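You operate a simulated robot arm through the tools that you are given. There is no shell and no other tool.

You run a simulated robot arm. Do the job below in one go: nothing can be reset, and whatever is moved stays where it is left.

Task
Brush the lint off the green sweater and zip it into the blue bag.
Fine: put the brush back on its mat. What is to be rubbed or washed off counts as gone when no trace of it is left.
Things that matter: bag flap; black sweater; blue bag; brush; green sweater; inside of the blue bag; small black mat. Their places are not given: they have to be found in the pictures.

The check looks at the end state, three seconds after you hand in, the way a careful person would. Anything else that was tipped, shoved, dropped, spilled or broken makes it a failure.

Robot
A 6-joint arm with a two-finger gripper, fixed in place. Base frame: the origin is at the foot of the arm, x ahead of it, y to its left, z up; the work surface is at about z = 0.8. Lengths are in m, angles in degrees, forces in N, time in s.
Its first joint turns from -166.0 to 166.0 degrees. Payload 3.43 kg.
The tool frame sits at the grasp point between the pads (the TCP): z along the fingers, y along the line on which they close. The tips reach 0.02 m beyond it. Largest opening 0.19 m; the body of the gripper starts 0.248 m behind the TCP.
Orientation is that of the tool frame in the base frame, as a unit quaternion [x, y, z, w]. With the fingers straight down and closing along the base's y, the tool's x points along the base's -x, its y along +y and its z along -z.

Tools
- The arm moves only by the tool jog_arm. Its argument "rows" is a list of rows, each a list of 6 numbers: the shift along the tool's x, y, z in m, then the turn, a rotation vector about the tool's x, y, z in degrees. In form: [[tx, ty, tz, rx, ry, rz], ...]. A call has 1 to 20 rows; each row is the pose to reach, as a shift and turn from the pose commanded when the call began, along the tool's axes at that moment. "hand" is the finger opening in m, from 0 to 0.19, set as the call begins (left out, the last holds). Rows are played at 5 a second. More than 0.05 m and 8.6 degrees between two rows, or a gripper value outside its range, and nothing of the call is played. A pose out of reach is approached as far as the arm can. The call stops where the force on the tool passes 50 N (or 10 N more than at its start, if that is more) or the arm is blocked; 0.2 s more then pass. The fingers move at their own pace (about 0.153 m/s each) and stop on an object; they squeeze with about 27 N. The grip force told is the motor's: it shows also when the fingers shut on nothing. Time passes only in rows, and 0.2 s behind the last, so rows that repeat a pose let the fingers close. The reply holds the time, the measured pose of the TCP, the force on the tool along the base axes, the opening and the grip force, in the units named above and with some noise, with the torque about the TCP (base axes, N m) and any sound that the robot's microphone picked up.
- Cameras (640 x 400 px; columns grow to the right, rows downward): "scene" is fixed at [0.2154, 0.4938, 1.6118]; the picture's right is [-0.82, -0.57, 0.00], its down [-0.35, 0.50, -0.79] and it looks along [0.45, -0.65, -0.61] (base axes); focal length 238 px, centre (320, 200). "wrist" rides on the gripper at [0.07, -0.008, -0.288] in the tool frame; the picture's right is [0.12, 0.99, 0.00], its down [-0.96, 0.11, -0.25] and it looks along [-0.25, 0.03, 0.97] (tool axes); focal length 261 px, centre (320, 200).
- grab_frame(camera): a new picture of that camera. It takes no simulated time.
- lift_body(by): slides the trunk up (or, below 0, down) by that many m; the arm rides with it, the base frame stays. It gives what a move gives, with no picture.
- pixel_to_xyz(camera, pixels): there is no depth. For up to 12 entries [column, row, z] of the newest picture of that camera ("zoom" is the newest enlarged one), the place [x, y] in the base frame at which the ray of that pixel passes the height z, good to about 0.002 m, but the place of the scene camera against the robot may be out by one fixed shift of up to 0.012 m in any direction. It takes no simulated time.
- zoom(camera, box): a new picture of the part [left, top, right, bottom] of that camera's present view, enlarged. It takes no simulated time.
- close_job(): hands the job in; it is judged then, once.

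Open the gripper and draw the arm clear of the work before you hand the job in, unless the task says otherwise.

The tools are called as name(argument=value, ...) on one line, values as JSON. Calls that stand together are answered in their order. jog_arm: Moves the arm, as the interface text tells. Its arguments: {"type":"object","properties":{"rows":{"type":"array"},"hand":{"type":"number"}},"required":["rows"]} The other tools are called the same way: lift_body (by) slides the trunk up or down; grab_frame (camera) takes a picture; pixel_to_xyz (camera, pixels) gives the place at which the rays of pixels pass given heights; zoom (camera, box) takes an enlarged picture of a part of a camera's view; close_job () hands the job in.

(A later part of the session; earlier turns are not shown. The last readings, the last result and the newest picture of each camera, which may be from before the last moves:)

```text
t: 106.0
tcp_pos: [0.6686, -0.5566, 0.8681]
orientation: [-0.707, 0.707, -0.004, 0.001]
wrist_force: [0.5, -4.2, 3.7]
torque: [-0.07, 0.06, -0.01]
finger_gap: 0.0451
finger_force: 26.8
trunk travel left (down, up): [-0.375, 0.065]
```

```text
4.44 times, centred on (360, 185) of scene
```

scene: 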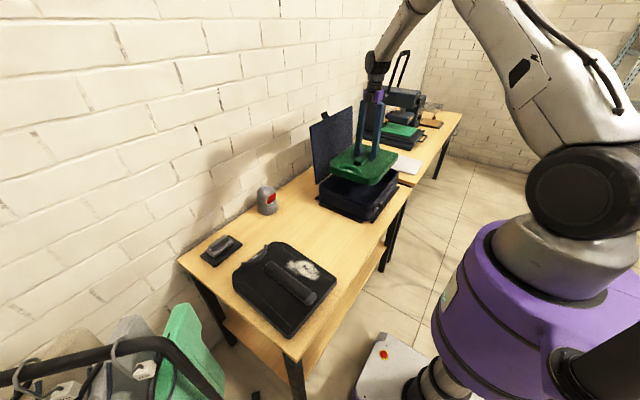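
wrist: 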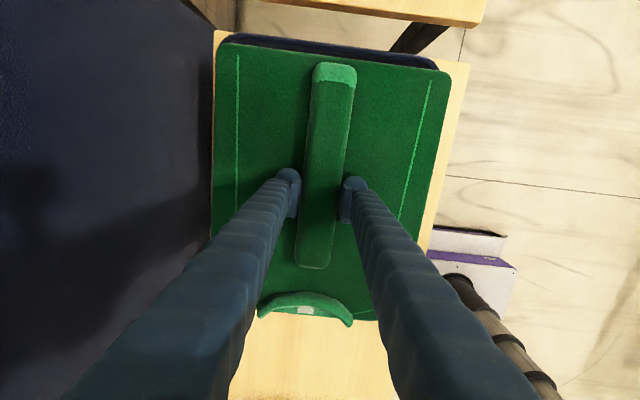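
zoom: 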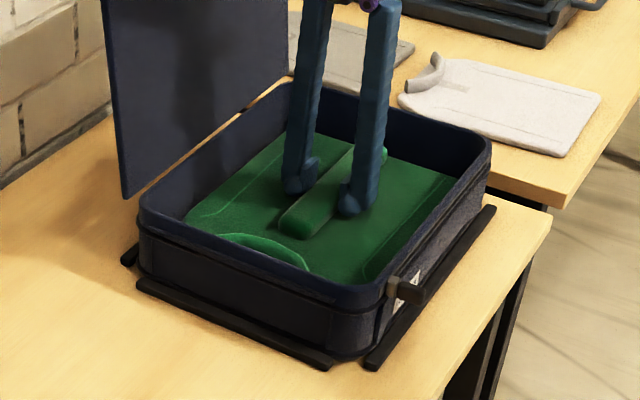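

The sweater rests on the bag's floor (force turned to +3.7 N). I open to 0.08 and rise straight out of the bag.

jog_arm(hand=0.08, rows=[[0, 0, 0, 0, 0, 0], [0, 0, 0, 0, 0, 0], [0, 0, -0.01, 0, 0, 0], [0, 0, -0.04, 0, 0, 0], [0, 0, -0.08, 0, 0, 0], [0, 0, -0.12, 0, 0, 0], [0, 0, -0.16, 0, 0, 0], [0, 0, -0.2, 0, 0, 0], [0, 0, -0.25, 0, 0, 0], [0, 0, -0.3, 0, 0, 0], [0, 0, -0.3, 0, 0, 0]])

grab_frame(camera="wrist")

grab_frame(camera="scene")

zoom(camera="scene", box=[300, 95, 420, 225])

```text
t: 108.5
tcp_pos: [0.6655, -0.5552, 1.1693]
orientation: [-0.707, 0.708, -0.002, 0.002]
wrist_force: [1.0, 0.9, -0.1]
torque: [0.02, 0.04, -0.01]
finger_gap: 0.0802
finger_force: 0.0
trunk travel left (down, up): [-0.375, 0.065]
```

```text
taken
```

wrist: 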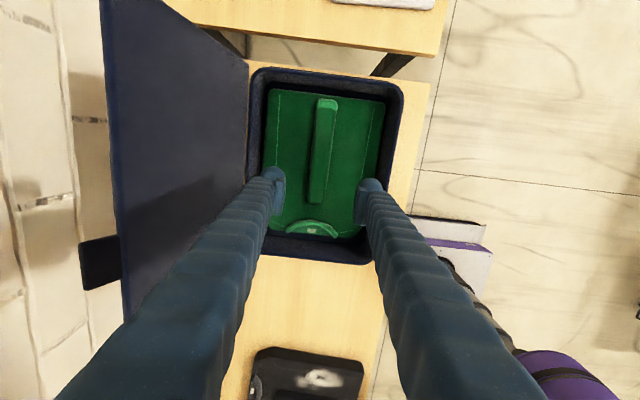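

```text
taken
```

scene: 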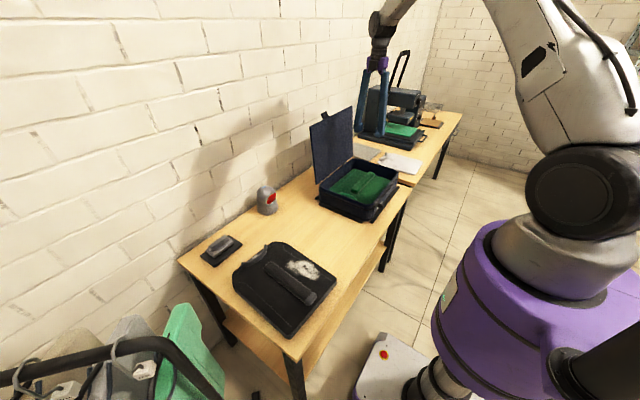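

```text
3.08 times, centred on (360, 160) of scene
```

zoom: 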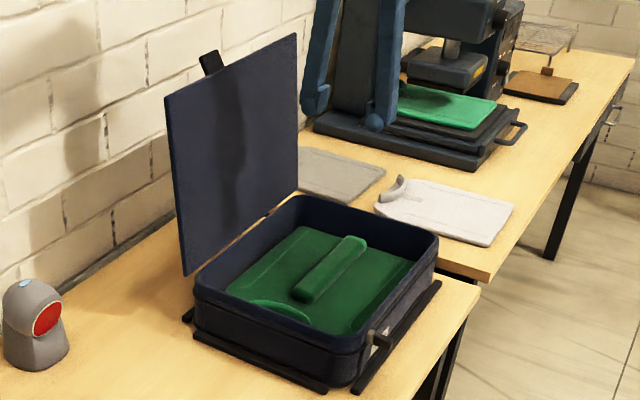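

The sweater lies neatly in the bag. The flap stands about 6° past vertical with its tab at (0.868, -0.48, 1.23). I close the fingers, rise above the flap and move behind its +y end.

jog_arm(hand=0.0, rows=[[0, 0, -0.05, 0, 0, 0], [0, 0, -0.1, 0, 0, 0], [0, 0, -0.15, 0, 0, 0], [-0.03, -0.037, -0.16, 0, 0, 0], [-0.06, -0.075, -0.16, 0, 0, 0], [-0.09, -0.113, -0.16, 0, 0, 0], [-0.12, -0.15, -0.16, 0, 0, 0], [-0.15, -0.188, -0.16, 0, 0, 0], [-0.18, -0.22, -0.16, 0, 0, 0], [-0.19, -0.24, -0.16, 0, 0, 0], [-0.19, -0.24, -0.16, 0, 0, 0]])

grab_frame(camera="scene")

grab_frame(camera="wrist")

```text
t: 110.8
tcp_pos: [0.901, -0.3649, 1.3281]
orientation: [-0.707, 0.707, -0.002, 0.001]
wrist_force: [0.1, 0.0, 0.0]
torque: [0.09, 0.02, 0.01]
finger_gap: 0.0
finger_force: 27.2
out of reach, approached as far as the arm can: row 10, 11
trunk travel left (down, up): [-0.375, 0.065]
```

```text
taken
```

scene: 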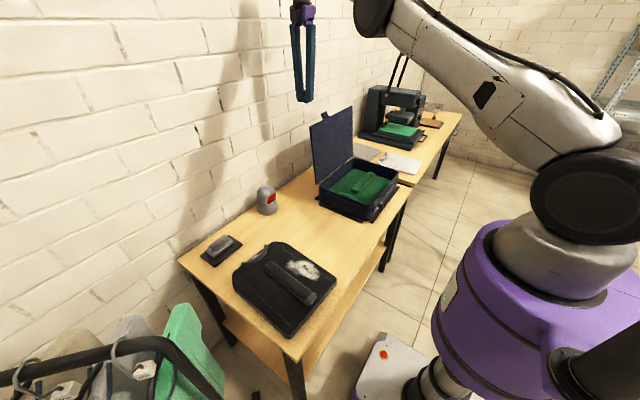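

```text
taken
```

wrist: 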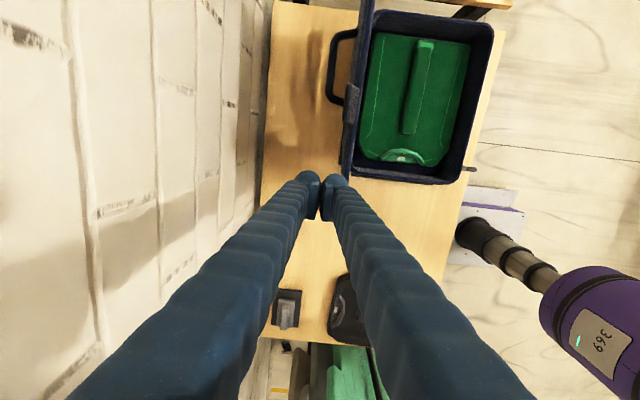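

A handle loop shows behind the flap at (340,70). I zoom in to understand the flap and handle from this side.

zoom(camera="wrist", box=[280, 0, 500, 200])

zoom(camera="wrist", box=[310, 60, 390, 200])

zoom(camera="scene", box=[280, 70, 400, 220])

```text
2.00 times, centred on (390, 100) of wrist
```

zoom: 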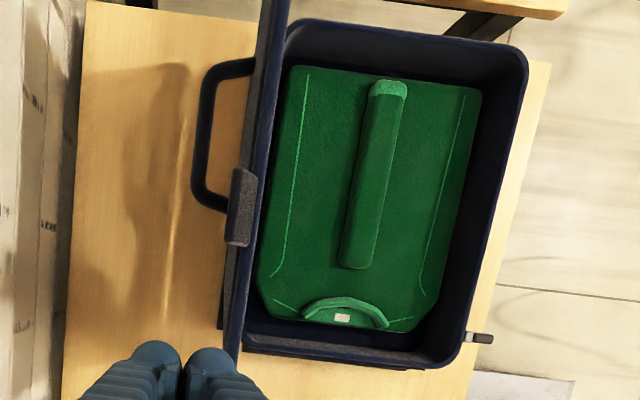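

```text
2.86 times, centred on (350, 130) of wrist
```

zoom: 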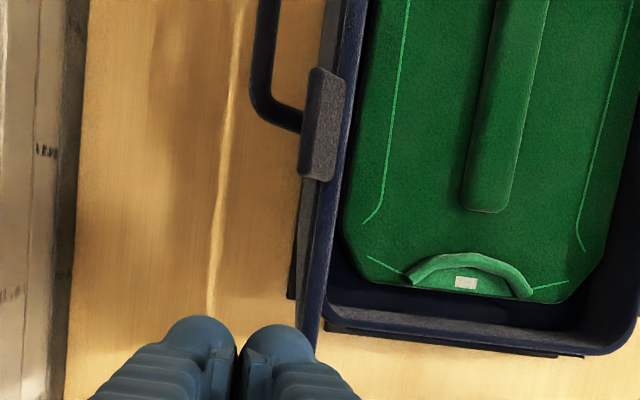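

```text
2.67 times, centred on (340, 145) of scene
```

zoom: 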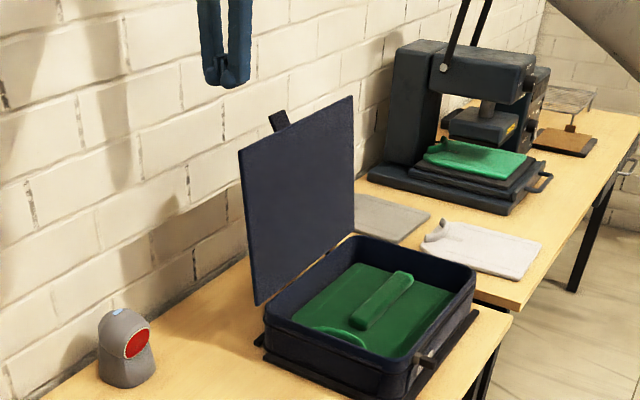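

The flap's top edge runs at x≈0.857 from y≈-0.37 on, with the tab at y≈-0.48. I shift to about (0.89, -0.393), still behind the flap, and come down to z≈1.14.

jog_arm(rows=[[0.014, 0.006, 0, 0, 0, 0], [0.028, 0.011, 0, 0, 0, 0], [0.028, 0.011, 0.03, 0, 0, 0], [0.028, 0.011, 0.06, 0, 0, 0], [0.028, 0.011, 0.06, 0, 0, 0]])

zoom(camera="wrist", box=[280, 60, 440, 220])

zoom(camera="scene", box=[280, 70, 400, 220])

```text
t: 112.0
tcp_pos: [0.8901, -0.3917, 1.2685]
orientation: [-0.707, 0.708, -0.004, 0.001]
wrist_force: [-0.7, -0.4, 0.1]
torque: [0.01, -0.01, -0.02]
finger_gap: 0.0
finger_force: 26.8
trunk travel left (down, up): [-0.375, 0.065]
```

```text
2.50 times, centred on (360, 140) of wrist
```

zoom: 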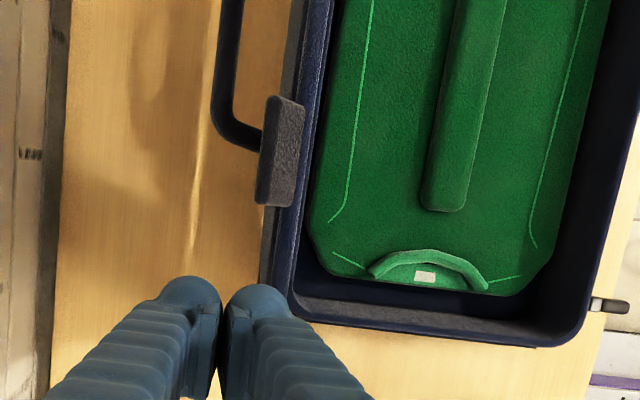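

```text
2.67 times, centred on (340, 145) of scene
```

zoom: 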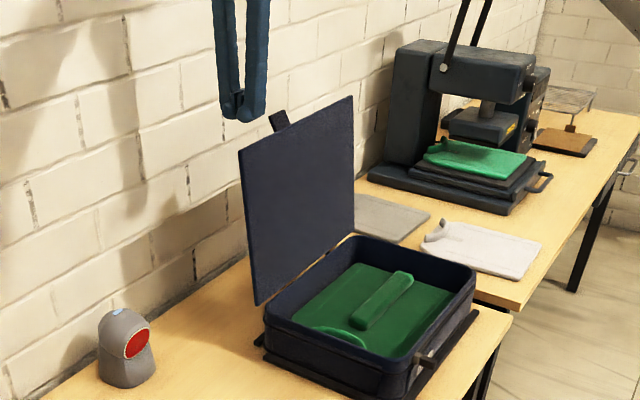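

From the image the fingers are about 0.033 thick each in this direction, so they'd touch the flap's edge when descending. I rise and turn +90° so their narrow side faces the flap.

jog_arm(rows=[[0, 0, -0.03, 0, 0, 0], [0, 0, -0.05, 0, 0, 7.5], [0, 0, -0.05, 0, 0, 15], [0, 0, -0.05, 0, 0, 22.5], [0, 0, -0.05, 0, 0, 30], [0, 0, -0.05, 0, 0, 37.5], [0, 0, -0.05, 0, 0, 45], [0, 0, -0.05, 0, 0, 52.5], [0, 0, -0.05, 0, 0, 60], [0, 0, -0.05, 0, 0, 67.5], [0, 0, -0.05, 0, 0, 75], [0, 0, -0.05, 0, 0, 82.5], [0, 0, -0.05, 0, 0, 90], [0, 0, -0.05, 0, 0, 90]])

grab_frame(camera="wrist")

zoom(camera="wrist", box=[230, 120, 390, 280])

```text
t: 115.0
tcp_pos: [0.8907, -0.3926, 1.3182]
orientation: [0.001, 1.0, -0.001, 0.003]
wrist_force: [-0.3, 0.6, 0.7]
torque: [-0.01, 0.0, 0.0]
finger_gap: 0.0
finger_force: 27.1
trunk travel left (down, up): [-0.375, 0.065]
```

```text
taken
```

wrist: 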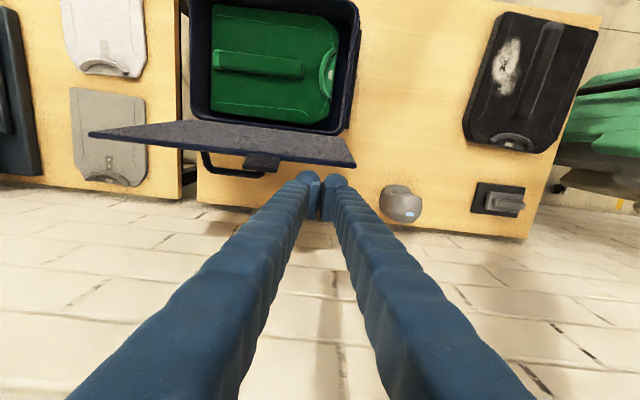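

```text
2.50 times, centred on (310, 200) of wrist
```

zoom: 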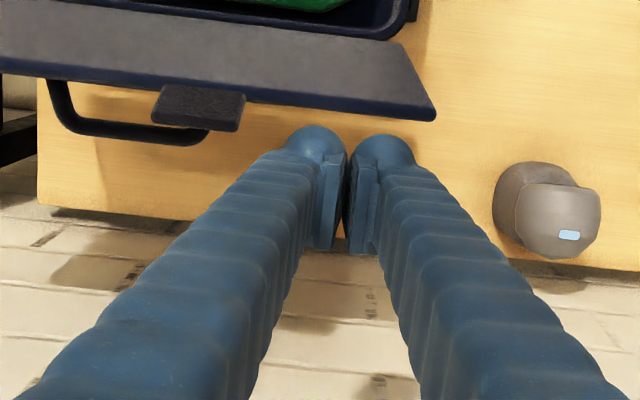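

The flap's top corner is at (0.8635, -0.3405, 1.21). I shift to (0.90, -0.372), giving clear space behind it, and descend to z≈1.14.

jog_arm(rows=[[-0.009, 0.0206, 0, 0, 0, 0], [-0.009, 0.0206, 0.03, 0, 0, 0], [-0.009, 0.0206, 0.06, 0, 0, 0], [-0.009, 0.0206, 0.09, 0, 0, 0], [-0.009, 0.0206, 0.12, 0, 0, 0], [-0.009, 0.0206, 0.15, 0, 0, 0], [-0.009, 0.0206, 0.178, 0, 0, 0], [-0.009, 0.0206, 0.178, 0, 0, 0]])

zoom(camera="wrist", box=[230, 100, 410, 260])

zoom(camera="scene", box=[280, 70, 400, 220])

```text
t: 116.8
tcp_pos: [0.8994, -0.3724, 1.1415]
orientation: [0.0, 1.0, -0.001, 0.004]
wrist_force: [-0.7, -0.4, 0.0]
torque: [-0.02, -0.03, -0.03]
finger_gap: 0.0001
finger_force: 27.0
trunk travel left (down, up): [-0.375, 0.065]
```

```text
2.50 times, centred on (320, 180) of wrist
```

zoom: 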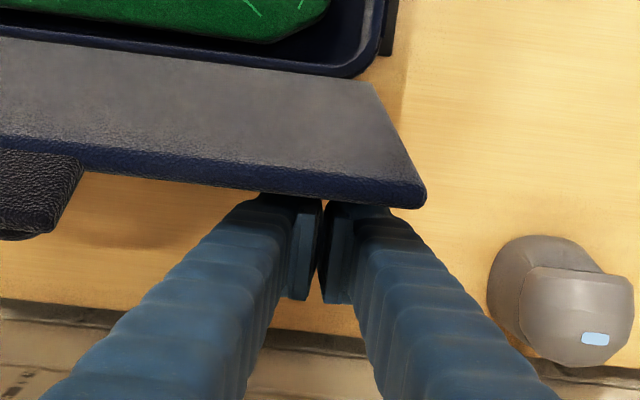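

```text
2.67 times, centred on (340, 145) of scene
```

zoom: 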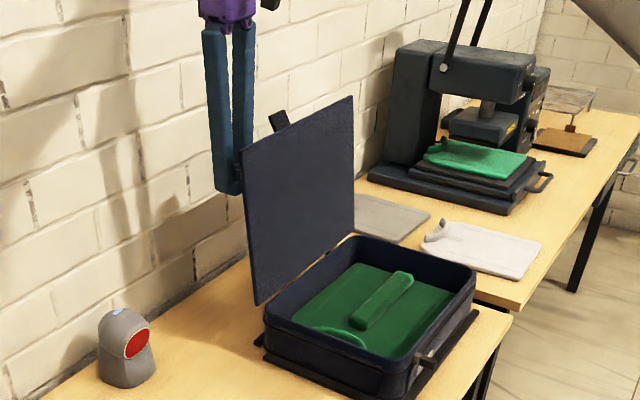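

The fingers are behind the flap. I pull slowly toward the robot (-x) and watch the force.

jog_arm(rows=[[0.01, 0, 0, 0, 0, 0], [0.02, 0, 0, 0, 0, 0], [0.03, 0, 0, 0, 0, 0], [0.04, 0, 0, 0, 0, 0], [0.05, 0, 0, 0, 0, 0], [0.05, 0, 0, 0, 0, 0]])

zoom(camera="scene", box=[280, 70, 400, 220])

zoom(camera="wrist", box=[180, 60, 460, 260])

```text
t: 118.2
tcp_pos: [0.8499, -0.3726, 1.14]
orientation: [0.0, 1.0, -0.003, 0.002]
wrist_force: [0.6, 0.4, -0.2]
torque: [0.03, 0.0, -0.01]
finger_gap: 0.0
finger_force: 27.1
trunk travel left (down, up): [-0.375, 0.065]
```

```text
2.67 times, centred on (340, 145) of scene
```

zoom: 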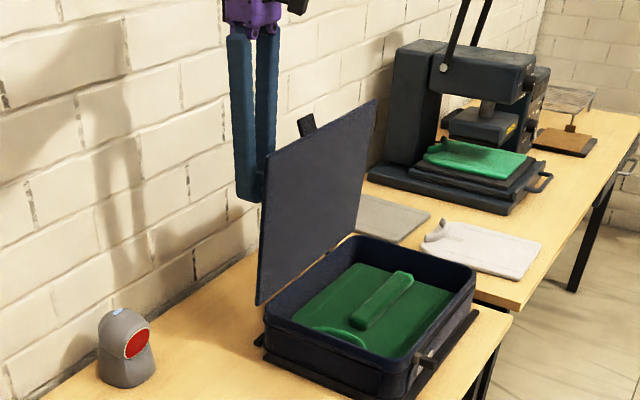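

```text
2.00 times, centred on (320, 160) of wrist
```

zoom: 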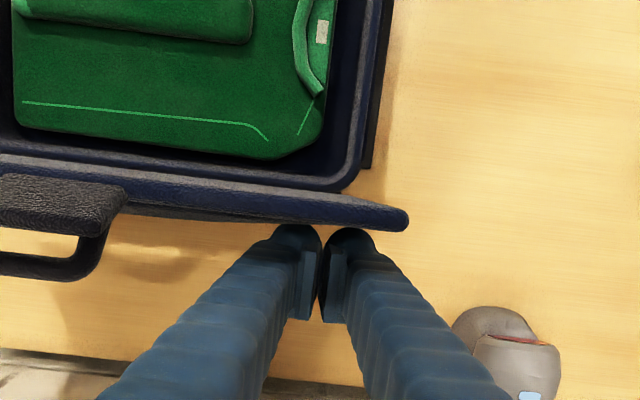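

The flap follows easily and is about upright now. I continue pulling 0.05 m further.

jog_arm(rows=[[0.01, 0, 0, 0, 0, 0], [0.02, 0, 0, 0, 0, 0], [0.03, 0, 0, 0, 0, 0], [0.04, 0, 0, 0, 0, 0], [0.05, 0, 0, 0, 0, 0], [0.05, 0, 0, 0, 0, 0]])

zoom(camera="scene", box=[280, 70, 400, 220])

zoom(camera="wrist", box=[180, 60, 460, 260])

```text
t: 119.7
tcp_pos: [0.8007, -0.3715, 1.1402]
orientation: [0.0, 1.0, -0.002, 0.002]
wrist_force: [0.8, 0.1, 0.4]
torque: [-0.02, 0.02, 0.02]
finger_gap: 0.0
finger_force: 27.4
trunk travel left (down, up): [-0.375, 0.065]
```

```text
2.67 times, centred on (340, 145) of scene
```

zoom: 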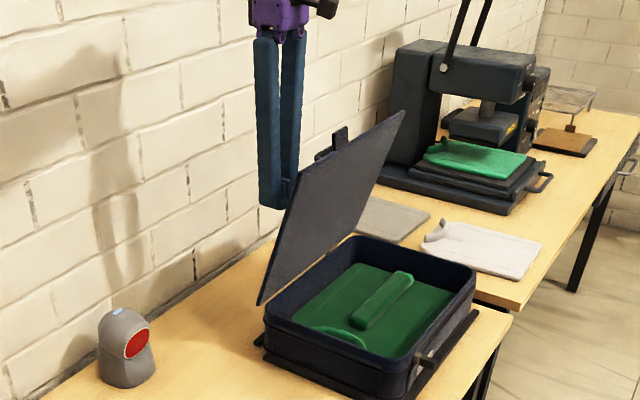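

```text
2.00 times, centred on (320, 160) of wrist
```

zoom: 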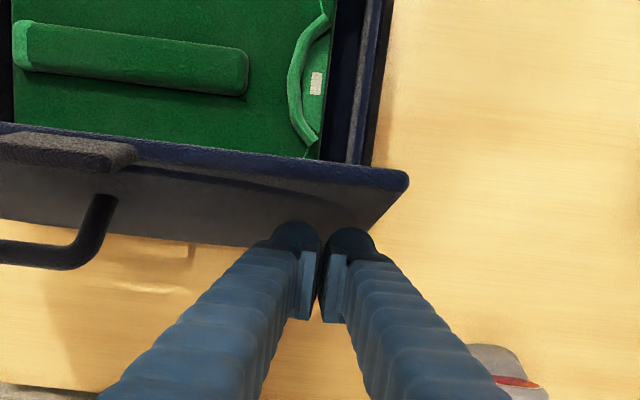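

The flap holds its angle and follows. I keep pushing along an arc around its hinge (about (0.826, 0.92)), moving -x and down.

jog_arm(rows=[[0.018, 0, 0.007, 0, 0, 0], [0.036, 0, 0.016, 0, 0, 0], [0.0537, 0, 0.027, 0, 0, 0], [0.068, 0, 0.037, 0, 0, 0], [0.082, 0, 0.048, 0, 0, 0], [0.0945, 0, 0.059, 0, 0, 0], [0.0945, 0, 0.059, 0, 0, 0]])

zoom(camera="scene", box=[280, 70, 400, 220])

zoom(camera="wrist", box=[180, 60, 460, 260])

```text
t: 121.2
tcp_pos: [0.7048, -0.3719, 1.0794]
orientation: [-0.001, 1.0, -0.001, 0.003]
wrist_force: [0.1, -0.4, 0.2]
torque: [0.0, 0.0, 0.02]
finger_gap: 0.0
finger_force: 27.1
trunk travel left (down, up): [-0.375, 0.065]
```

```text
2.67 times, centred on (340, 145) of scene
```

zoom: 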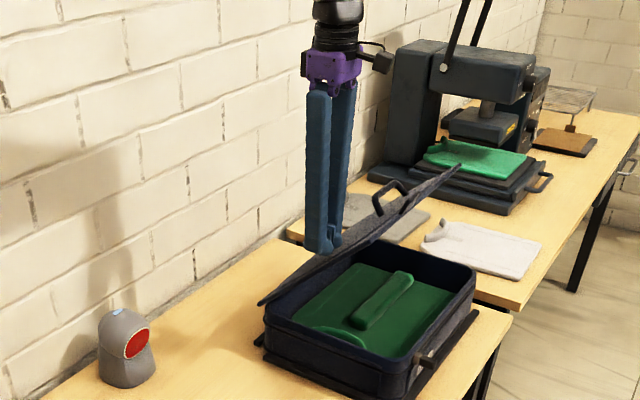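

```text
2.00 times, centred on (320, 160) of wrist
```

zoom: 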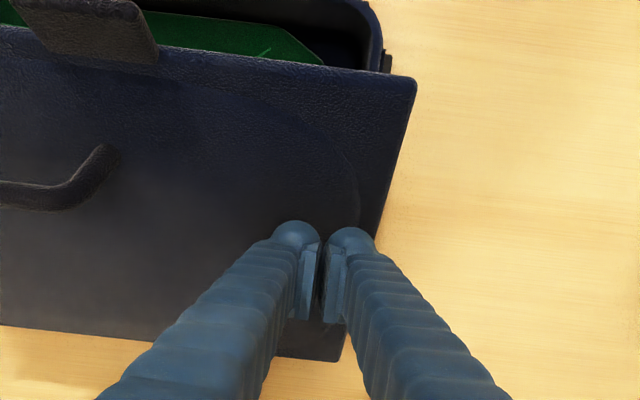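

The flap is at about 45° and follows. I continue along the arc down toward closed.

jog_arm(rows=[[0.011, 0, 0.012, 0, 0, 0], [0.021, 0, 0.025, 0, 0, 0], [0.031, 0, 0.039, 0, 0, 0], [0.039, 0, 0.055, 0, 0, 0], [0.046, 0, 0.071, 0, 0, 0], [0.051, 0, 0.087, 0, 0, 0], [0.051, 0, 0.087, 0, 0, 0]])

zoom(camera="scene", box=[290, 100, 410, 230])

zoom(camera="wrist", box=[160, 20, 480, 260])

```text
t: 122.8
tcp_pos: [0.6546, -0.3729, 0.993]
orientation: [0.0, 1.0, -0.002, 0.002]
wrist_force: [-0.2, -0.7, -0.8]
torque: [0.01, -0.01, -0.01]
finger_gap: 0.0001
finger_force: 26.9
trunk travel left (down, up): [-0.375, 0.065]
```

```text
3.08 times, centred on (350, 165) of scene
```

zoom: 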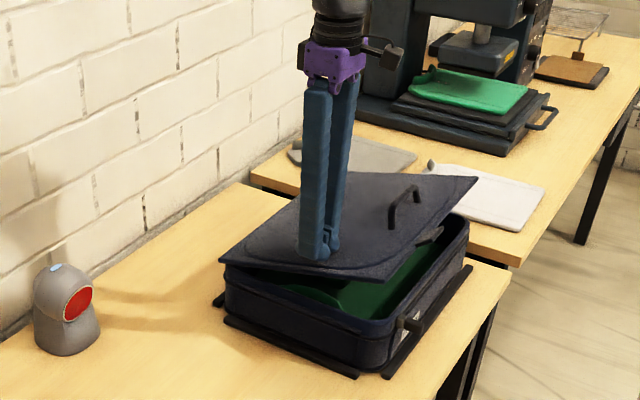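

```text
1.67 times, centred on (320, 140) of wrist
```

zoom: 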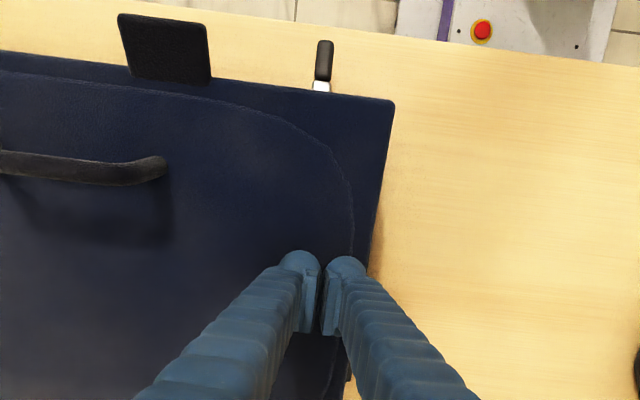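

Nearly closed. I press on down, watching the force as it meets the rim.

jog_arm(rows=[[0.002, 0, 0.01, 0, 0, 0], [0.004, 0, 0.02, 0, 0, 0], [0.006, 0, 0.029, 0, 0, 0], [0.007, 0, 0.036, 0, 0, 0], [0.007, 0, 0.042, 0, 0, 0], [0.007, 0, 0.042, 0, 0, 0]])

zoom(camera="scene", box=[290, 100, 410, 230])

zoom(camera="wrist", box=[160, 20, 480, 260])

```text
t: 124.2
tcp_pos: [0.647, -0.3723, 0.9505]
orientation: [0.0, 1.0, -0.002, 0.002]
wrist_force: [-0.4, -0.1, 0.9]
torque: [0.01, 0.02, -0.03]
finger_gap: 0.0
finger_force: 27.0
trunk travel left (down, up): [-0.375, 0.065]
```

```text
3.08 times, centred on (350, 165) of scene
```

zoom: 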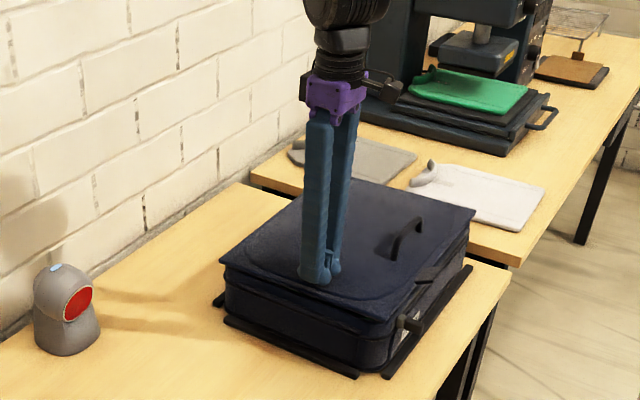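

```text
1.67 times, centred on (320, 140) of wrist
```

zoom: 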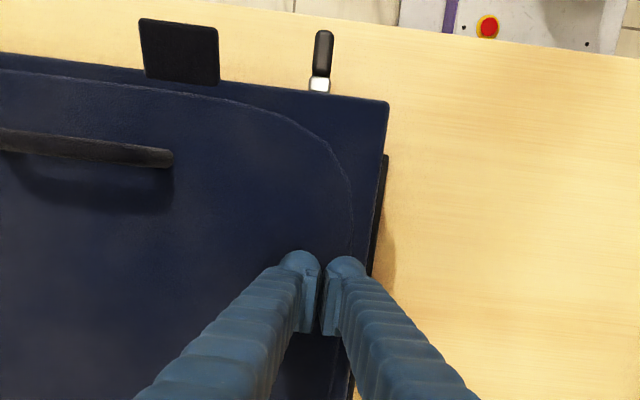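

Almost flush. I press a bit further in 2–3 mm steps until it rests firmly.

jog_arm(rows=[[0, 0, 0.003, 0, 0, 0], [0, 0, 0.006, 0, 0, 0], [0, 0, 0.009, 0, 0, 0], [0, 0, 0.009, 0, 0, 0]])

zoom(camera="scene", box=[310, 150, 410, 230])

```text
t: 125.2
tcp_pos: [0.6488, -0.3727, 0.9441]
orientation: [0.001, 1.0, -0.002, 0.005]
wrist_force: [-1.8, 1.8, 26.9]
torque: [-0.46, 0.07, -0.09]
finger_gap: 0.0
finger_force: 26.8
trunk travel left (down, up): [-0.375, 0.065]
```

```text
5.00 times, centred on (360, 190) of scene
```

zoom: 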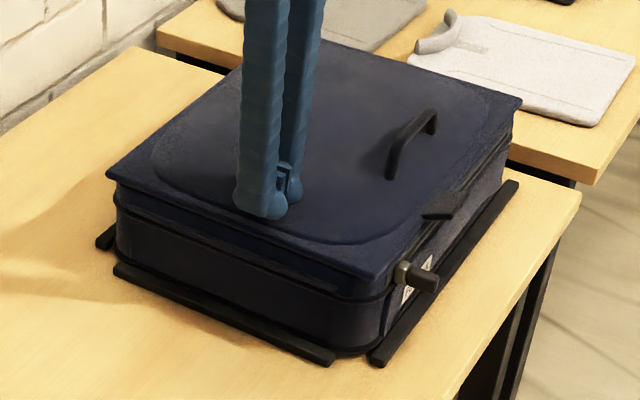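

The flap is closed (27 N contact at z≈0.944). I lift off and move to look at the front edge, slider and tab.

jog_arm(hand=0.06, rows=[[0, 0, -0.03, 0, 0, 0], [0.01, -0.01, -0.07, 0, 0, 0], [0.04, -0.02, -0.1, 0, 0, 0], [0.08, -0.03, -0.12, 0, 0, 0], [0.12, -0.05, -0.13, 0, 0, 0], [0.15, -0.07, -0.14, 0, 0, 0], [0.17, -0.09, -0.15, 0, 0, 0], [0.17, -0.09, -0.15, 0, 0, 0]])

grab_frame(camera="wrist")

zoom(camera="scene", box=[310, 150, 410, 230])

zoom(camera="scene", box=[365, 160, 425, 220])

```text
t: 127.0
tcp_pos: [0.479, -0.4609, 1.0916]
orientation: [0.0, 1.0, -0.001, 0.003]
wrist_force: [0.1, 0.5, -0.4]
torque: [0.03, 0.08, 0.0]
finger_gap: 0.0598
finger_force: 0.2
trunk travel left (down, up): [-0.375, 0.065]
```

```text
taken
```

wrist: 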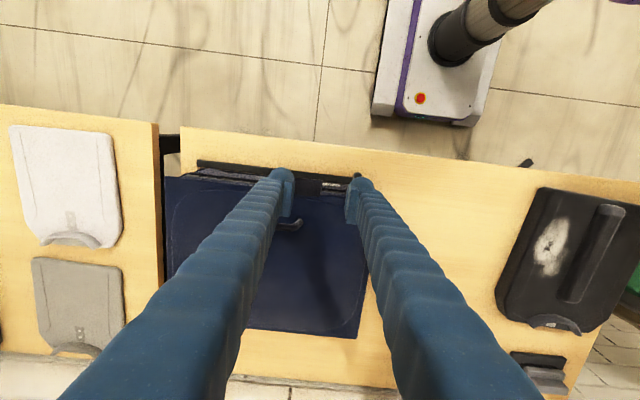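

```text
5.00 times, centred on (360, 190) of scene
```

zoom: 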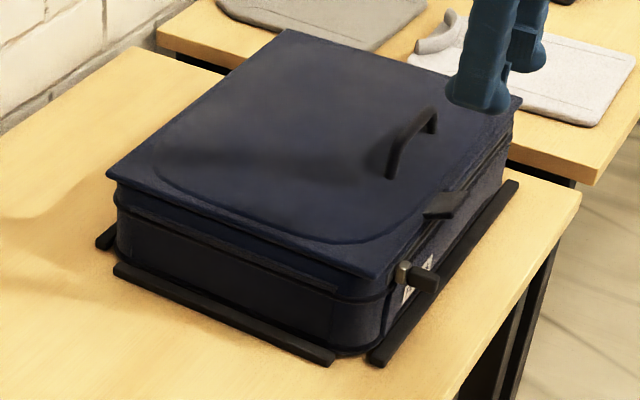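

```text
6.67 times, centred on (395, 190) of scene
```

zoom: 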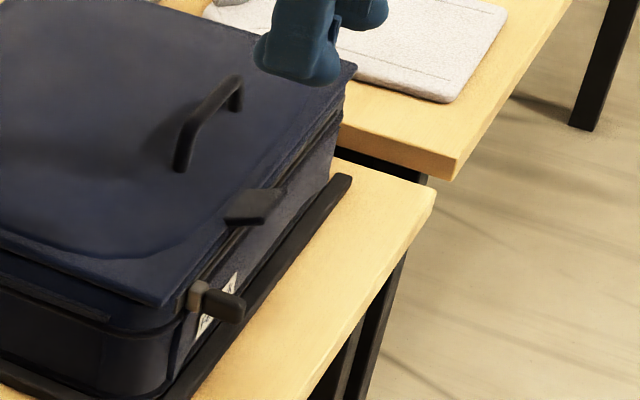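

The slider and tab are partly hidden by the fingers. I open to 0.12 and shift so both show between them.

jog_arm(hand=0.14, rows=[[0.0, 0.01, 0, 0, 0, 0], [0.0, 0.02, 0, 0, 0, 0], [0.0, 0.03, 0, 0, 0, 0], [0, 0.03, 0, 0, 0, 0]])

grab_frame(camera="wrist")

zoom(camera="wrist", box=[240, 140, 400, 240])

```text
t: 128.1
tcp_pos: [0.4774, -0.4312, 1.0903]
orientation: [0.0, 1.0, -0.001, 0.003]
wrist_force: [-0.3, 0.4, -0.1]
torque: [0.0, -0.01, -0.01]
finger_gap: 0.1401
finger_force: 0.1
trunk travel left (down, up): [-0.375, 0.065]
```

```text
taken
```

wrist: 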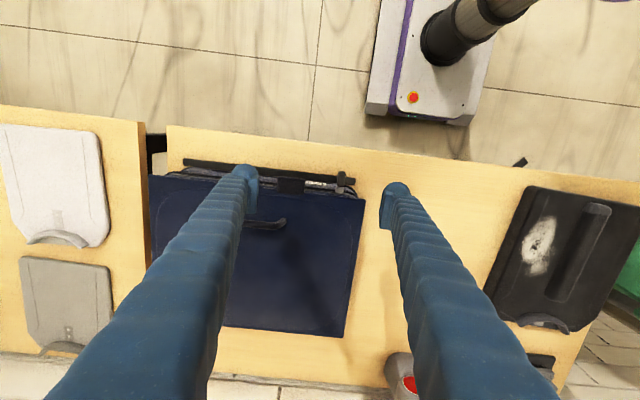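

```text
4.00 times, centred on (320, 190) of wrist
```

zoom: 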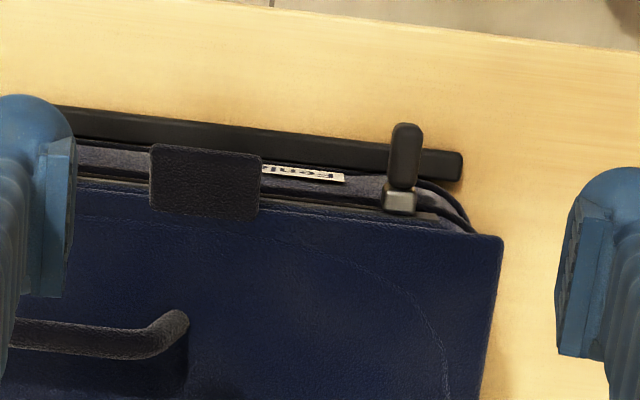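

I convert the tab's and slider's positions.

pixel_to_xyz(camera="zoom", pixels=[[152, 146, 0.925], [262, 156, 0.925], [205, 149, 0.925], [205, 213, 0.925], [407, 123, 0.893], [404, 188, 0.893], [391, 150, 0.893], [422, 155, 0.893], [400, 215, 0.893], [480, 232, 0.925], [100, 200, 0.925], [110, 150, 0.893]])

zoom(camera="wrist", box=[150, 140, 270, 220])

```text
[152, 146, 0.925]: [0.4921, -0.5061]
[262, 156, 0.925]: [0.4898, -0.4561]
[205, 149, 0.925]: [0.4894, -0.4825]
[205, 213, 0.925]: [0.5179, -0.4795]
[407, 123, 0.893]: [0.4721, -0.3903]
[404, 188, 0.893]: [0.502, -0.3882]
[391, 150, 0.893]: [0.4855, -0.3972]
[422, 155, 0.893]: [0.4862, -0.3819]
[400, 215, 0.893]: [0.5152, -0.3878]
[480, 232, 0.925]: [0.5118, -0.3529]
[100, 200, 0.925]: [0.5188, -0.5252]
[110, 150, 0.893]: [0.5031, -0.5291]
```

```text
5.00 times, centred on (210, 180) of wrist
```

zoom: 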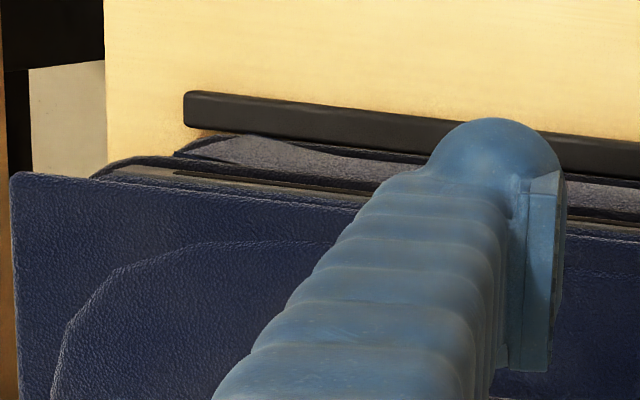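

The pull spans x 0.472–0.502 at y≈-0.389, z≈0.892; the tab overhangs at x 0.490–0.518, y -0.506 to -0.456, z≈0.925. I tilt the tool by 20° so the fingers lean back and can pass in front of the tab, and go above the pull.

jog_arm(hand=0.045, rows=[[0.001, 0.015, 0.02, 0, -5, 0], [0.002, 0.03, 0.04, 0, -10, 0], [0.003, 0.042, 0.06, 0, -15, 0], [0.0034, 0.0422, 0.08, 0, -20, 0], [0.0034, 0.0422, 0.1, 0, -20, 0], [0.0034, 0.0422, 0.12, 0, -20, 0], [0.0034, 0.0422, 0.12, 0, -20, 0]])

zoom(camera="scene", box=[340, 150, 430, 230])

grab_frame(camera="wrist")

zoom(camera="wrist", box=[240, 110, 400, 250])

```text
t: 129.7
tcp_pos: [0.4736, -0.3912, 0.9707]
orientation: [0.0, 0.984, -0.002, 0.177]
wrist_force: [-0.1, 0.5, -0.8]
torque: [-0.02, 0.06, 0.0]
finger_gap: 0.0448
finger_force: 0.1
out of reach, approached as far as the arm can: row 3, 4
trunk travel left (down, up): [-0.375, 0.065]
```

```text
5.00 times, centred on (385, 190) of scene
```

zoom: 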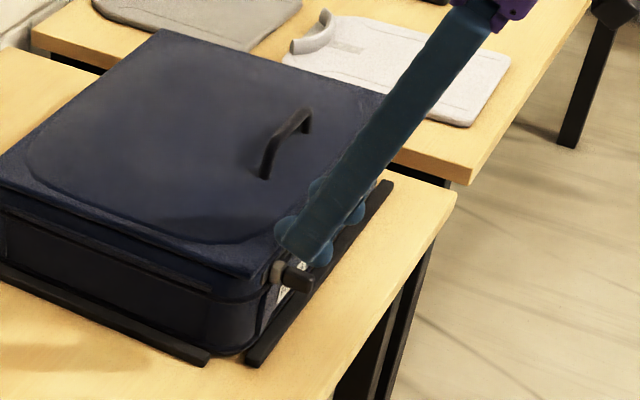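

```text
taken
```

wrist: 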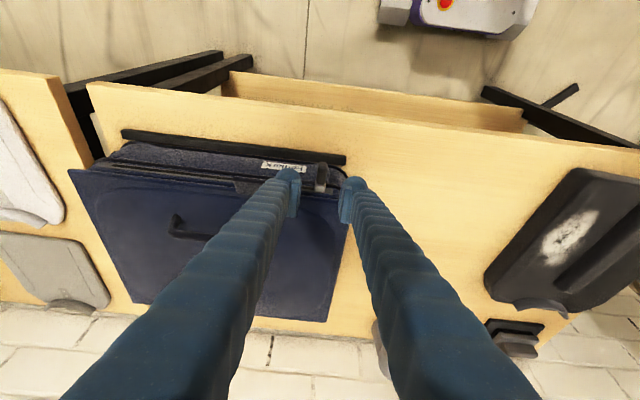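

```text
2.86 times, centred on (320, 180) of wrist
```

zoom: 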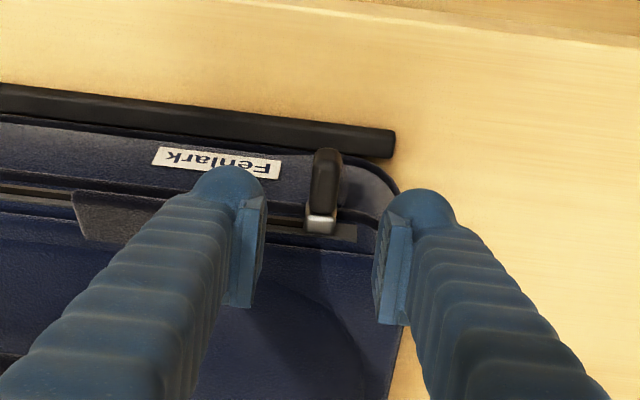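

The tilted fingers straddle the pull's column. I descend vertically (in the tilted frame) to z≈0.888.

jog_arm(rows=[[0.0068, 0, 0.0188, 0, 0, 0], [0.0137, 0, 0.0376, 0, 0, 0], [0.0205, 0, 0.0564, 0, 0, 0], [0.0256, 0, 0.0705, 0, 0, 0], [0.0284, 0, 0.078, 0, 0, 0], [0.0284, 0, 0.078, 0, 0, 0]])

zoom(camera="wrist", box=[240, 110, 400, 250])

zoom(camera="scene", box=[355, 170, 415, 225])

```text
t: 131.1
tcp_pos: [0.4877, -0.404, 0.9024]
orientation: [0.0, 0.986, 0.013, 0.169]
wrist_force: [-3.9, 12.9, 7.4]
torque: [-0.63, -0.11, -0.09]
finger_gap: 0.0386
finger_force: 0.1
out of reach, approached as far as the arm can: row 2, 3, 4, 5, 6
trunk travel left (down, up): [-0.375, 0.065]
```

```text
2.86 times, centred on (320, 180) of wrist
```

zoom: 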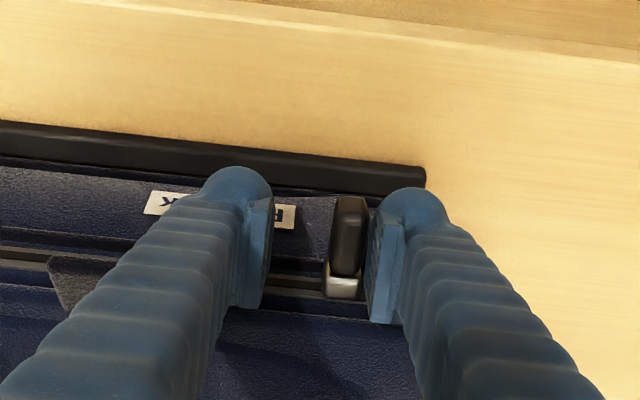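

```text
7.27 times, centred on (385, 198) of scene
```

zoom: 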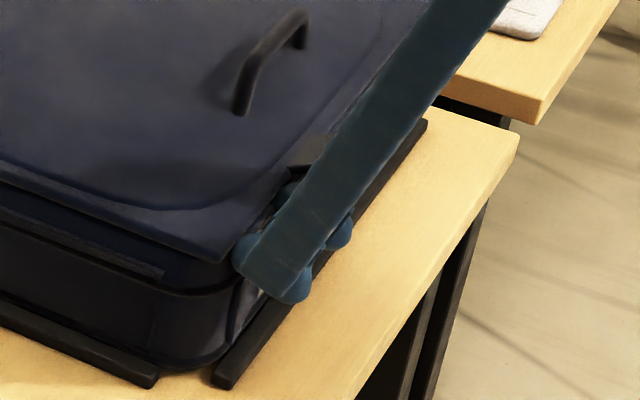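

The arm cannot reach that tilted pose; it drifted and a finger leans on the pull (13 N). I back up the way I came.

jog_arm(rows=[[0.02, 0, 0.055, 0, 0, 0], [0.01, 0, 0.03, 0, 0, 0], [0, 0, 0, 0, 0, 0], [-0.01, 0, -0.03, 0, 0, 0], [-0.02, 0, -0.06, 0, 0, 0], [-0.02, 0, -0.06, 0, 0, 0]])

zoom(camera="wrist", box=[240, 110, 400, 250])

zoom(camera="scene", box=[340, 150, 430, 230])

```text
refused: row 1 steps farther than a row can; nothing moved
```

```text
2.86 times, centred on (320, 180) of wrist
```

zoom: 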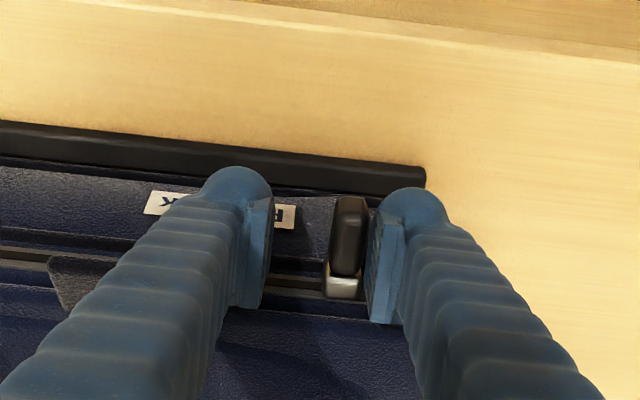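

```text
5.00 times, centred on (385, 190) of scene
```

zoom: 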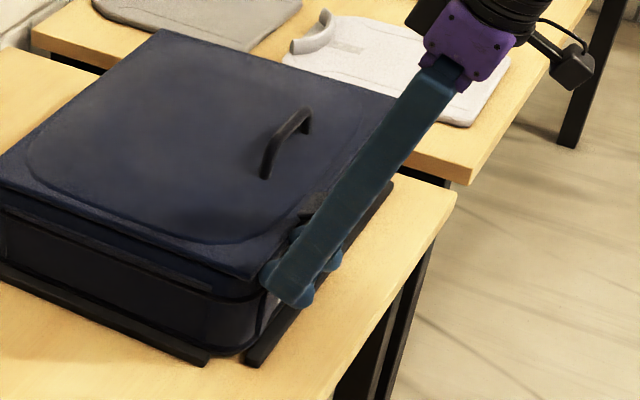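

I sent the steps with the wrong sign; I now retreat upward in proper small steps.

jog_arm(rows=[[-0.006, 0, -0.0165, 0, 0, 0], [-0.012, 0, -0.033, 0, 0, 0], [-0.02, 0, -0.055, 0, 0, 0], [-0.0284, 0, -0.078, 0, 0, 0], [-0.04, 0, -0.11, 0, 0, 0], [-0.05, 0, -0.137, 0, 0, 0], [-0.05, 0, -0.137, 0, 0, 0]])

zoom(camera="wrist", box=[240, 110, 400, 250])

zoom(camera="scene", box=[340, 150, 430, 230])

```text
t: 132.7
tcp_pos: [0.4864, -0.4055, 1.047]
orientation: [0.0, 0.984, -0.002, 0.177]
wrist_force: [-0.1, 0.3, -0.6]
torque: [-0.04, -0.03, -0.01]
finger_gap: 0.0449
finger_force: 0.2
out of reach, approached as far as the arm can: row 1
trunk travel left (down, up): [-0.375, 0.065]
```

```text
2.86 times, centred on (320, 180) of wrist
```

zoom: 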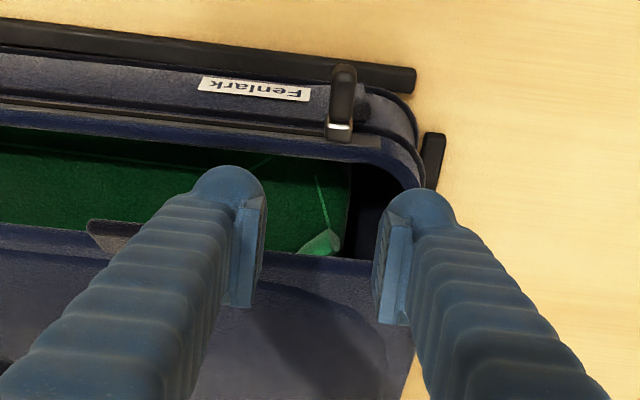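

```text
5.00 times, centred on (385, 190) of scene
```

zoom: 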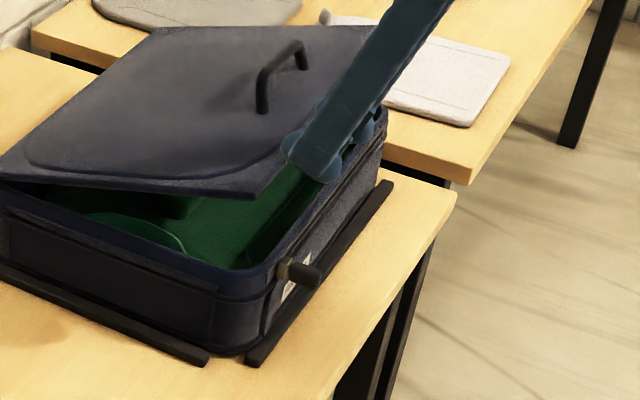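

The left finger caught under the tab and raised the flap by about 20°. I move away toward the robot, then straighten the tool and rise, so I can close the flap again.

jog_arm(rows=[[0.019, 0, -0.007, 0, 0, 0], [0.038, 0, -0.014, 0, 0, 0], [0.047, 0, -0.017, 0, 0, 0], [0.04, 0, -0.05, 0, 5, 0], [0.032, 0, -0.08, 0, 10, 0], [0.025, 0, -0.11, 0, 15, 0], [0.02, 0, -0.13, 0, 20, 0], [0.02, 0, -0.13, 0, 20, 0]])

grab_frame(camera="wrist")

zoom(camera="scene", box=[310, 130, 430, 230])

```text
t: 134.4
tcp_pos: [0.4233, -0.4061, 1.1638]
orientation: [0.0, 1.0, -0.002, 0.003]
wrist_force: [0.0, -0.3, -0.2]
torque: [0.03, -0.02, 0.0]
finger_gap: 0.0451
finger_force: 0.0
trunk travel left (down, up): [-0.375, 0.065]
```

```text
taken
```

wrist: 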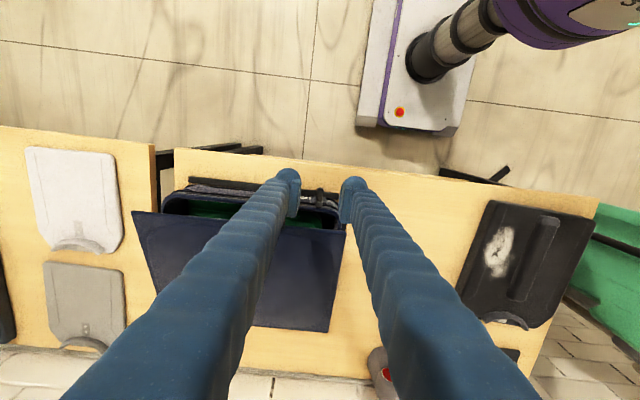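

```text
4.00 times, centred on (370, 180) of scene
```

zoom: 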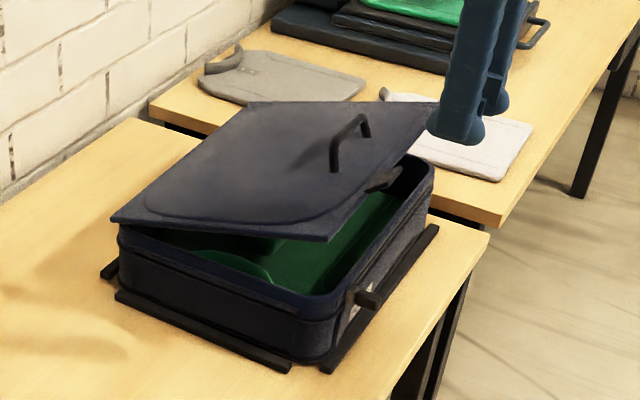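

The arm is free; the flap rests about 22° open. With closed fingers I go over its +y front part and press it shut again.

jog_arm(hand=0.0, rows=[[-0.04, 0.002, 0, 0, 0, 0], [-0.08, 0.004, 0, 0, 0, 0], [-0.12, 0.006, 0, 0, 0, 0], [-0.16, 0.006, 0, 0, 0, 0], [-0.19, 0.006, 0.02, 0, 0, 0], [-0.19, 0.006, 0.05, 0, 0, 0], [-0.19, 0.006, 0.08, 0, 0, 0], [-0.19, 0.006, 0.11, 0, 0, 0], [-0.19, 0.006, 0.14, 0, 0, 0], [-0.19, 0.006, 0.165, 0, 0, 0], [-0.19, 0.006, 0.185, 0, 0, 0], [-0.19, 0.006, 0.2, 0, 0, 0], [-0.19, 0.006, 0.21, 0, 0, 0], [-0.19, 0.006, 0.216, 0, 0, 0], [-0.19, 0.006, 0.22, 0, 0, 0]])

zoom(camera="scene", box=[310, 130, 430, 230])

```text
t: 137.7
tcp_pos: [0.6138, -0.4005, 0.9455]
orientation: [0.0, 1.0, -0.001, 0.004]
wrist_force: [-3.7, 0.0, 20.6]
torque: [-0.25, 0.1, -0.07]
finger_gap: 0.0001
finger_force: 27.0
trunk travel left (down, up): [-0.375, 0.065]
```

```text
4.00 times, centred on (370, 180) of scene
```

zoom: 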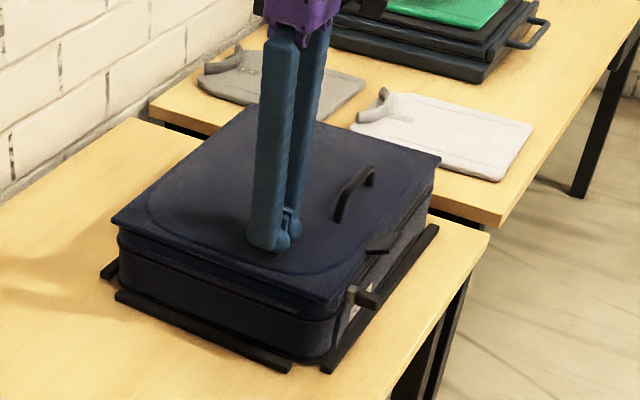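

The flap is closed again. I now use an untilted tool: rise, move in front of the bag at x≈0.461 (ahead of the tab's edge at 0.490), open to 0.045 and line up with the pull at y≈-0.389.

jog_arm(hand=0.045, rows=[[0, 0, -0.03, 0, 0, 0], [0, 0, -0.07, 0, 0, 0], [0.03, 0.003, -0.1, 0, 0, 0], [0.065, 0.005, -0.11, 0, 0, 0], [0.1, 0.008, -0.11, 0, 0, 0], [0.13, 0.01, -0.11, 0, 0, 0], [0.1525, 0.011, -0.11, 0, 0, 0], [0.1525, 0.011, -0.11, 0, 0, 0]])

grab_frame(camera="wrist")

zoom(camera="wrist", box=[240, 130, 400, 240])

zoom(camera="scene", box=[340, 150, 430, 230])

```text
t: 139.4
tcp_pos: [0.4622, -0.3886, 1.0537]
orientation: [0.0, 1.0, -0.001, 0.003]
wrist_force: [-0.6, -0.5, 1.0]
torque: [0.03, 0.03, -0.01]
finger_gap: 0.045
finger_force: 0.0
trunk travel left (down, up): [-0.375, 0.065]
```

```text
taken
```

wrist: 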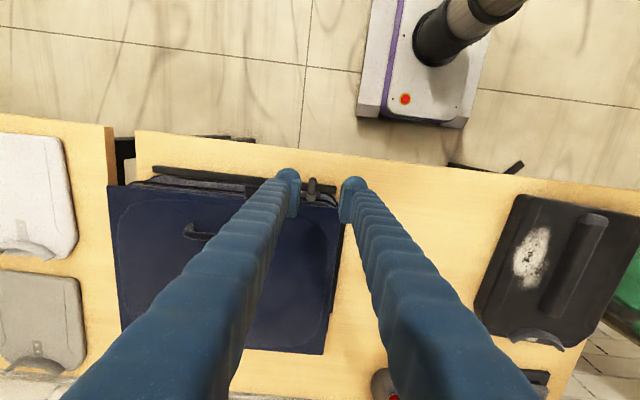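

```text
3.64 times, centred on (320, 185) of wrist
```

zoom: 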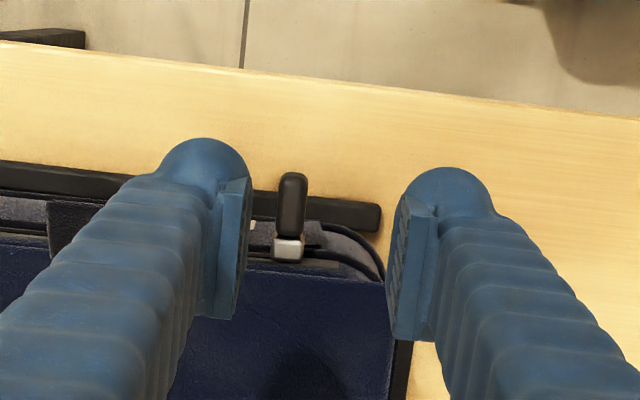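

```text
5.00 times, centred on (385, 190) of scene
```

zoom: 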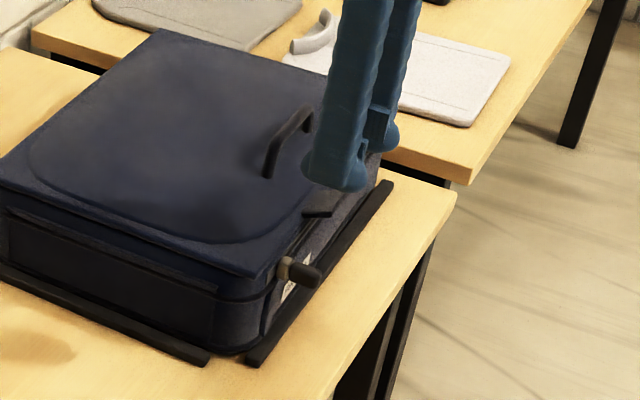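

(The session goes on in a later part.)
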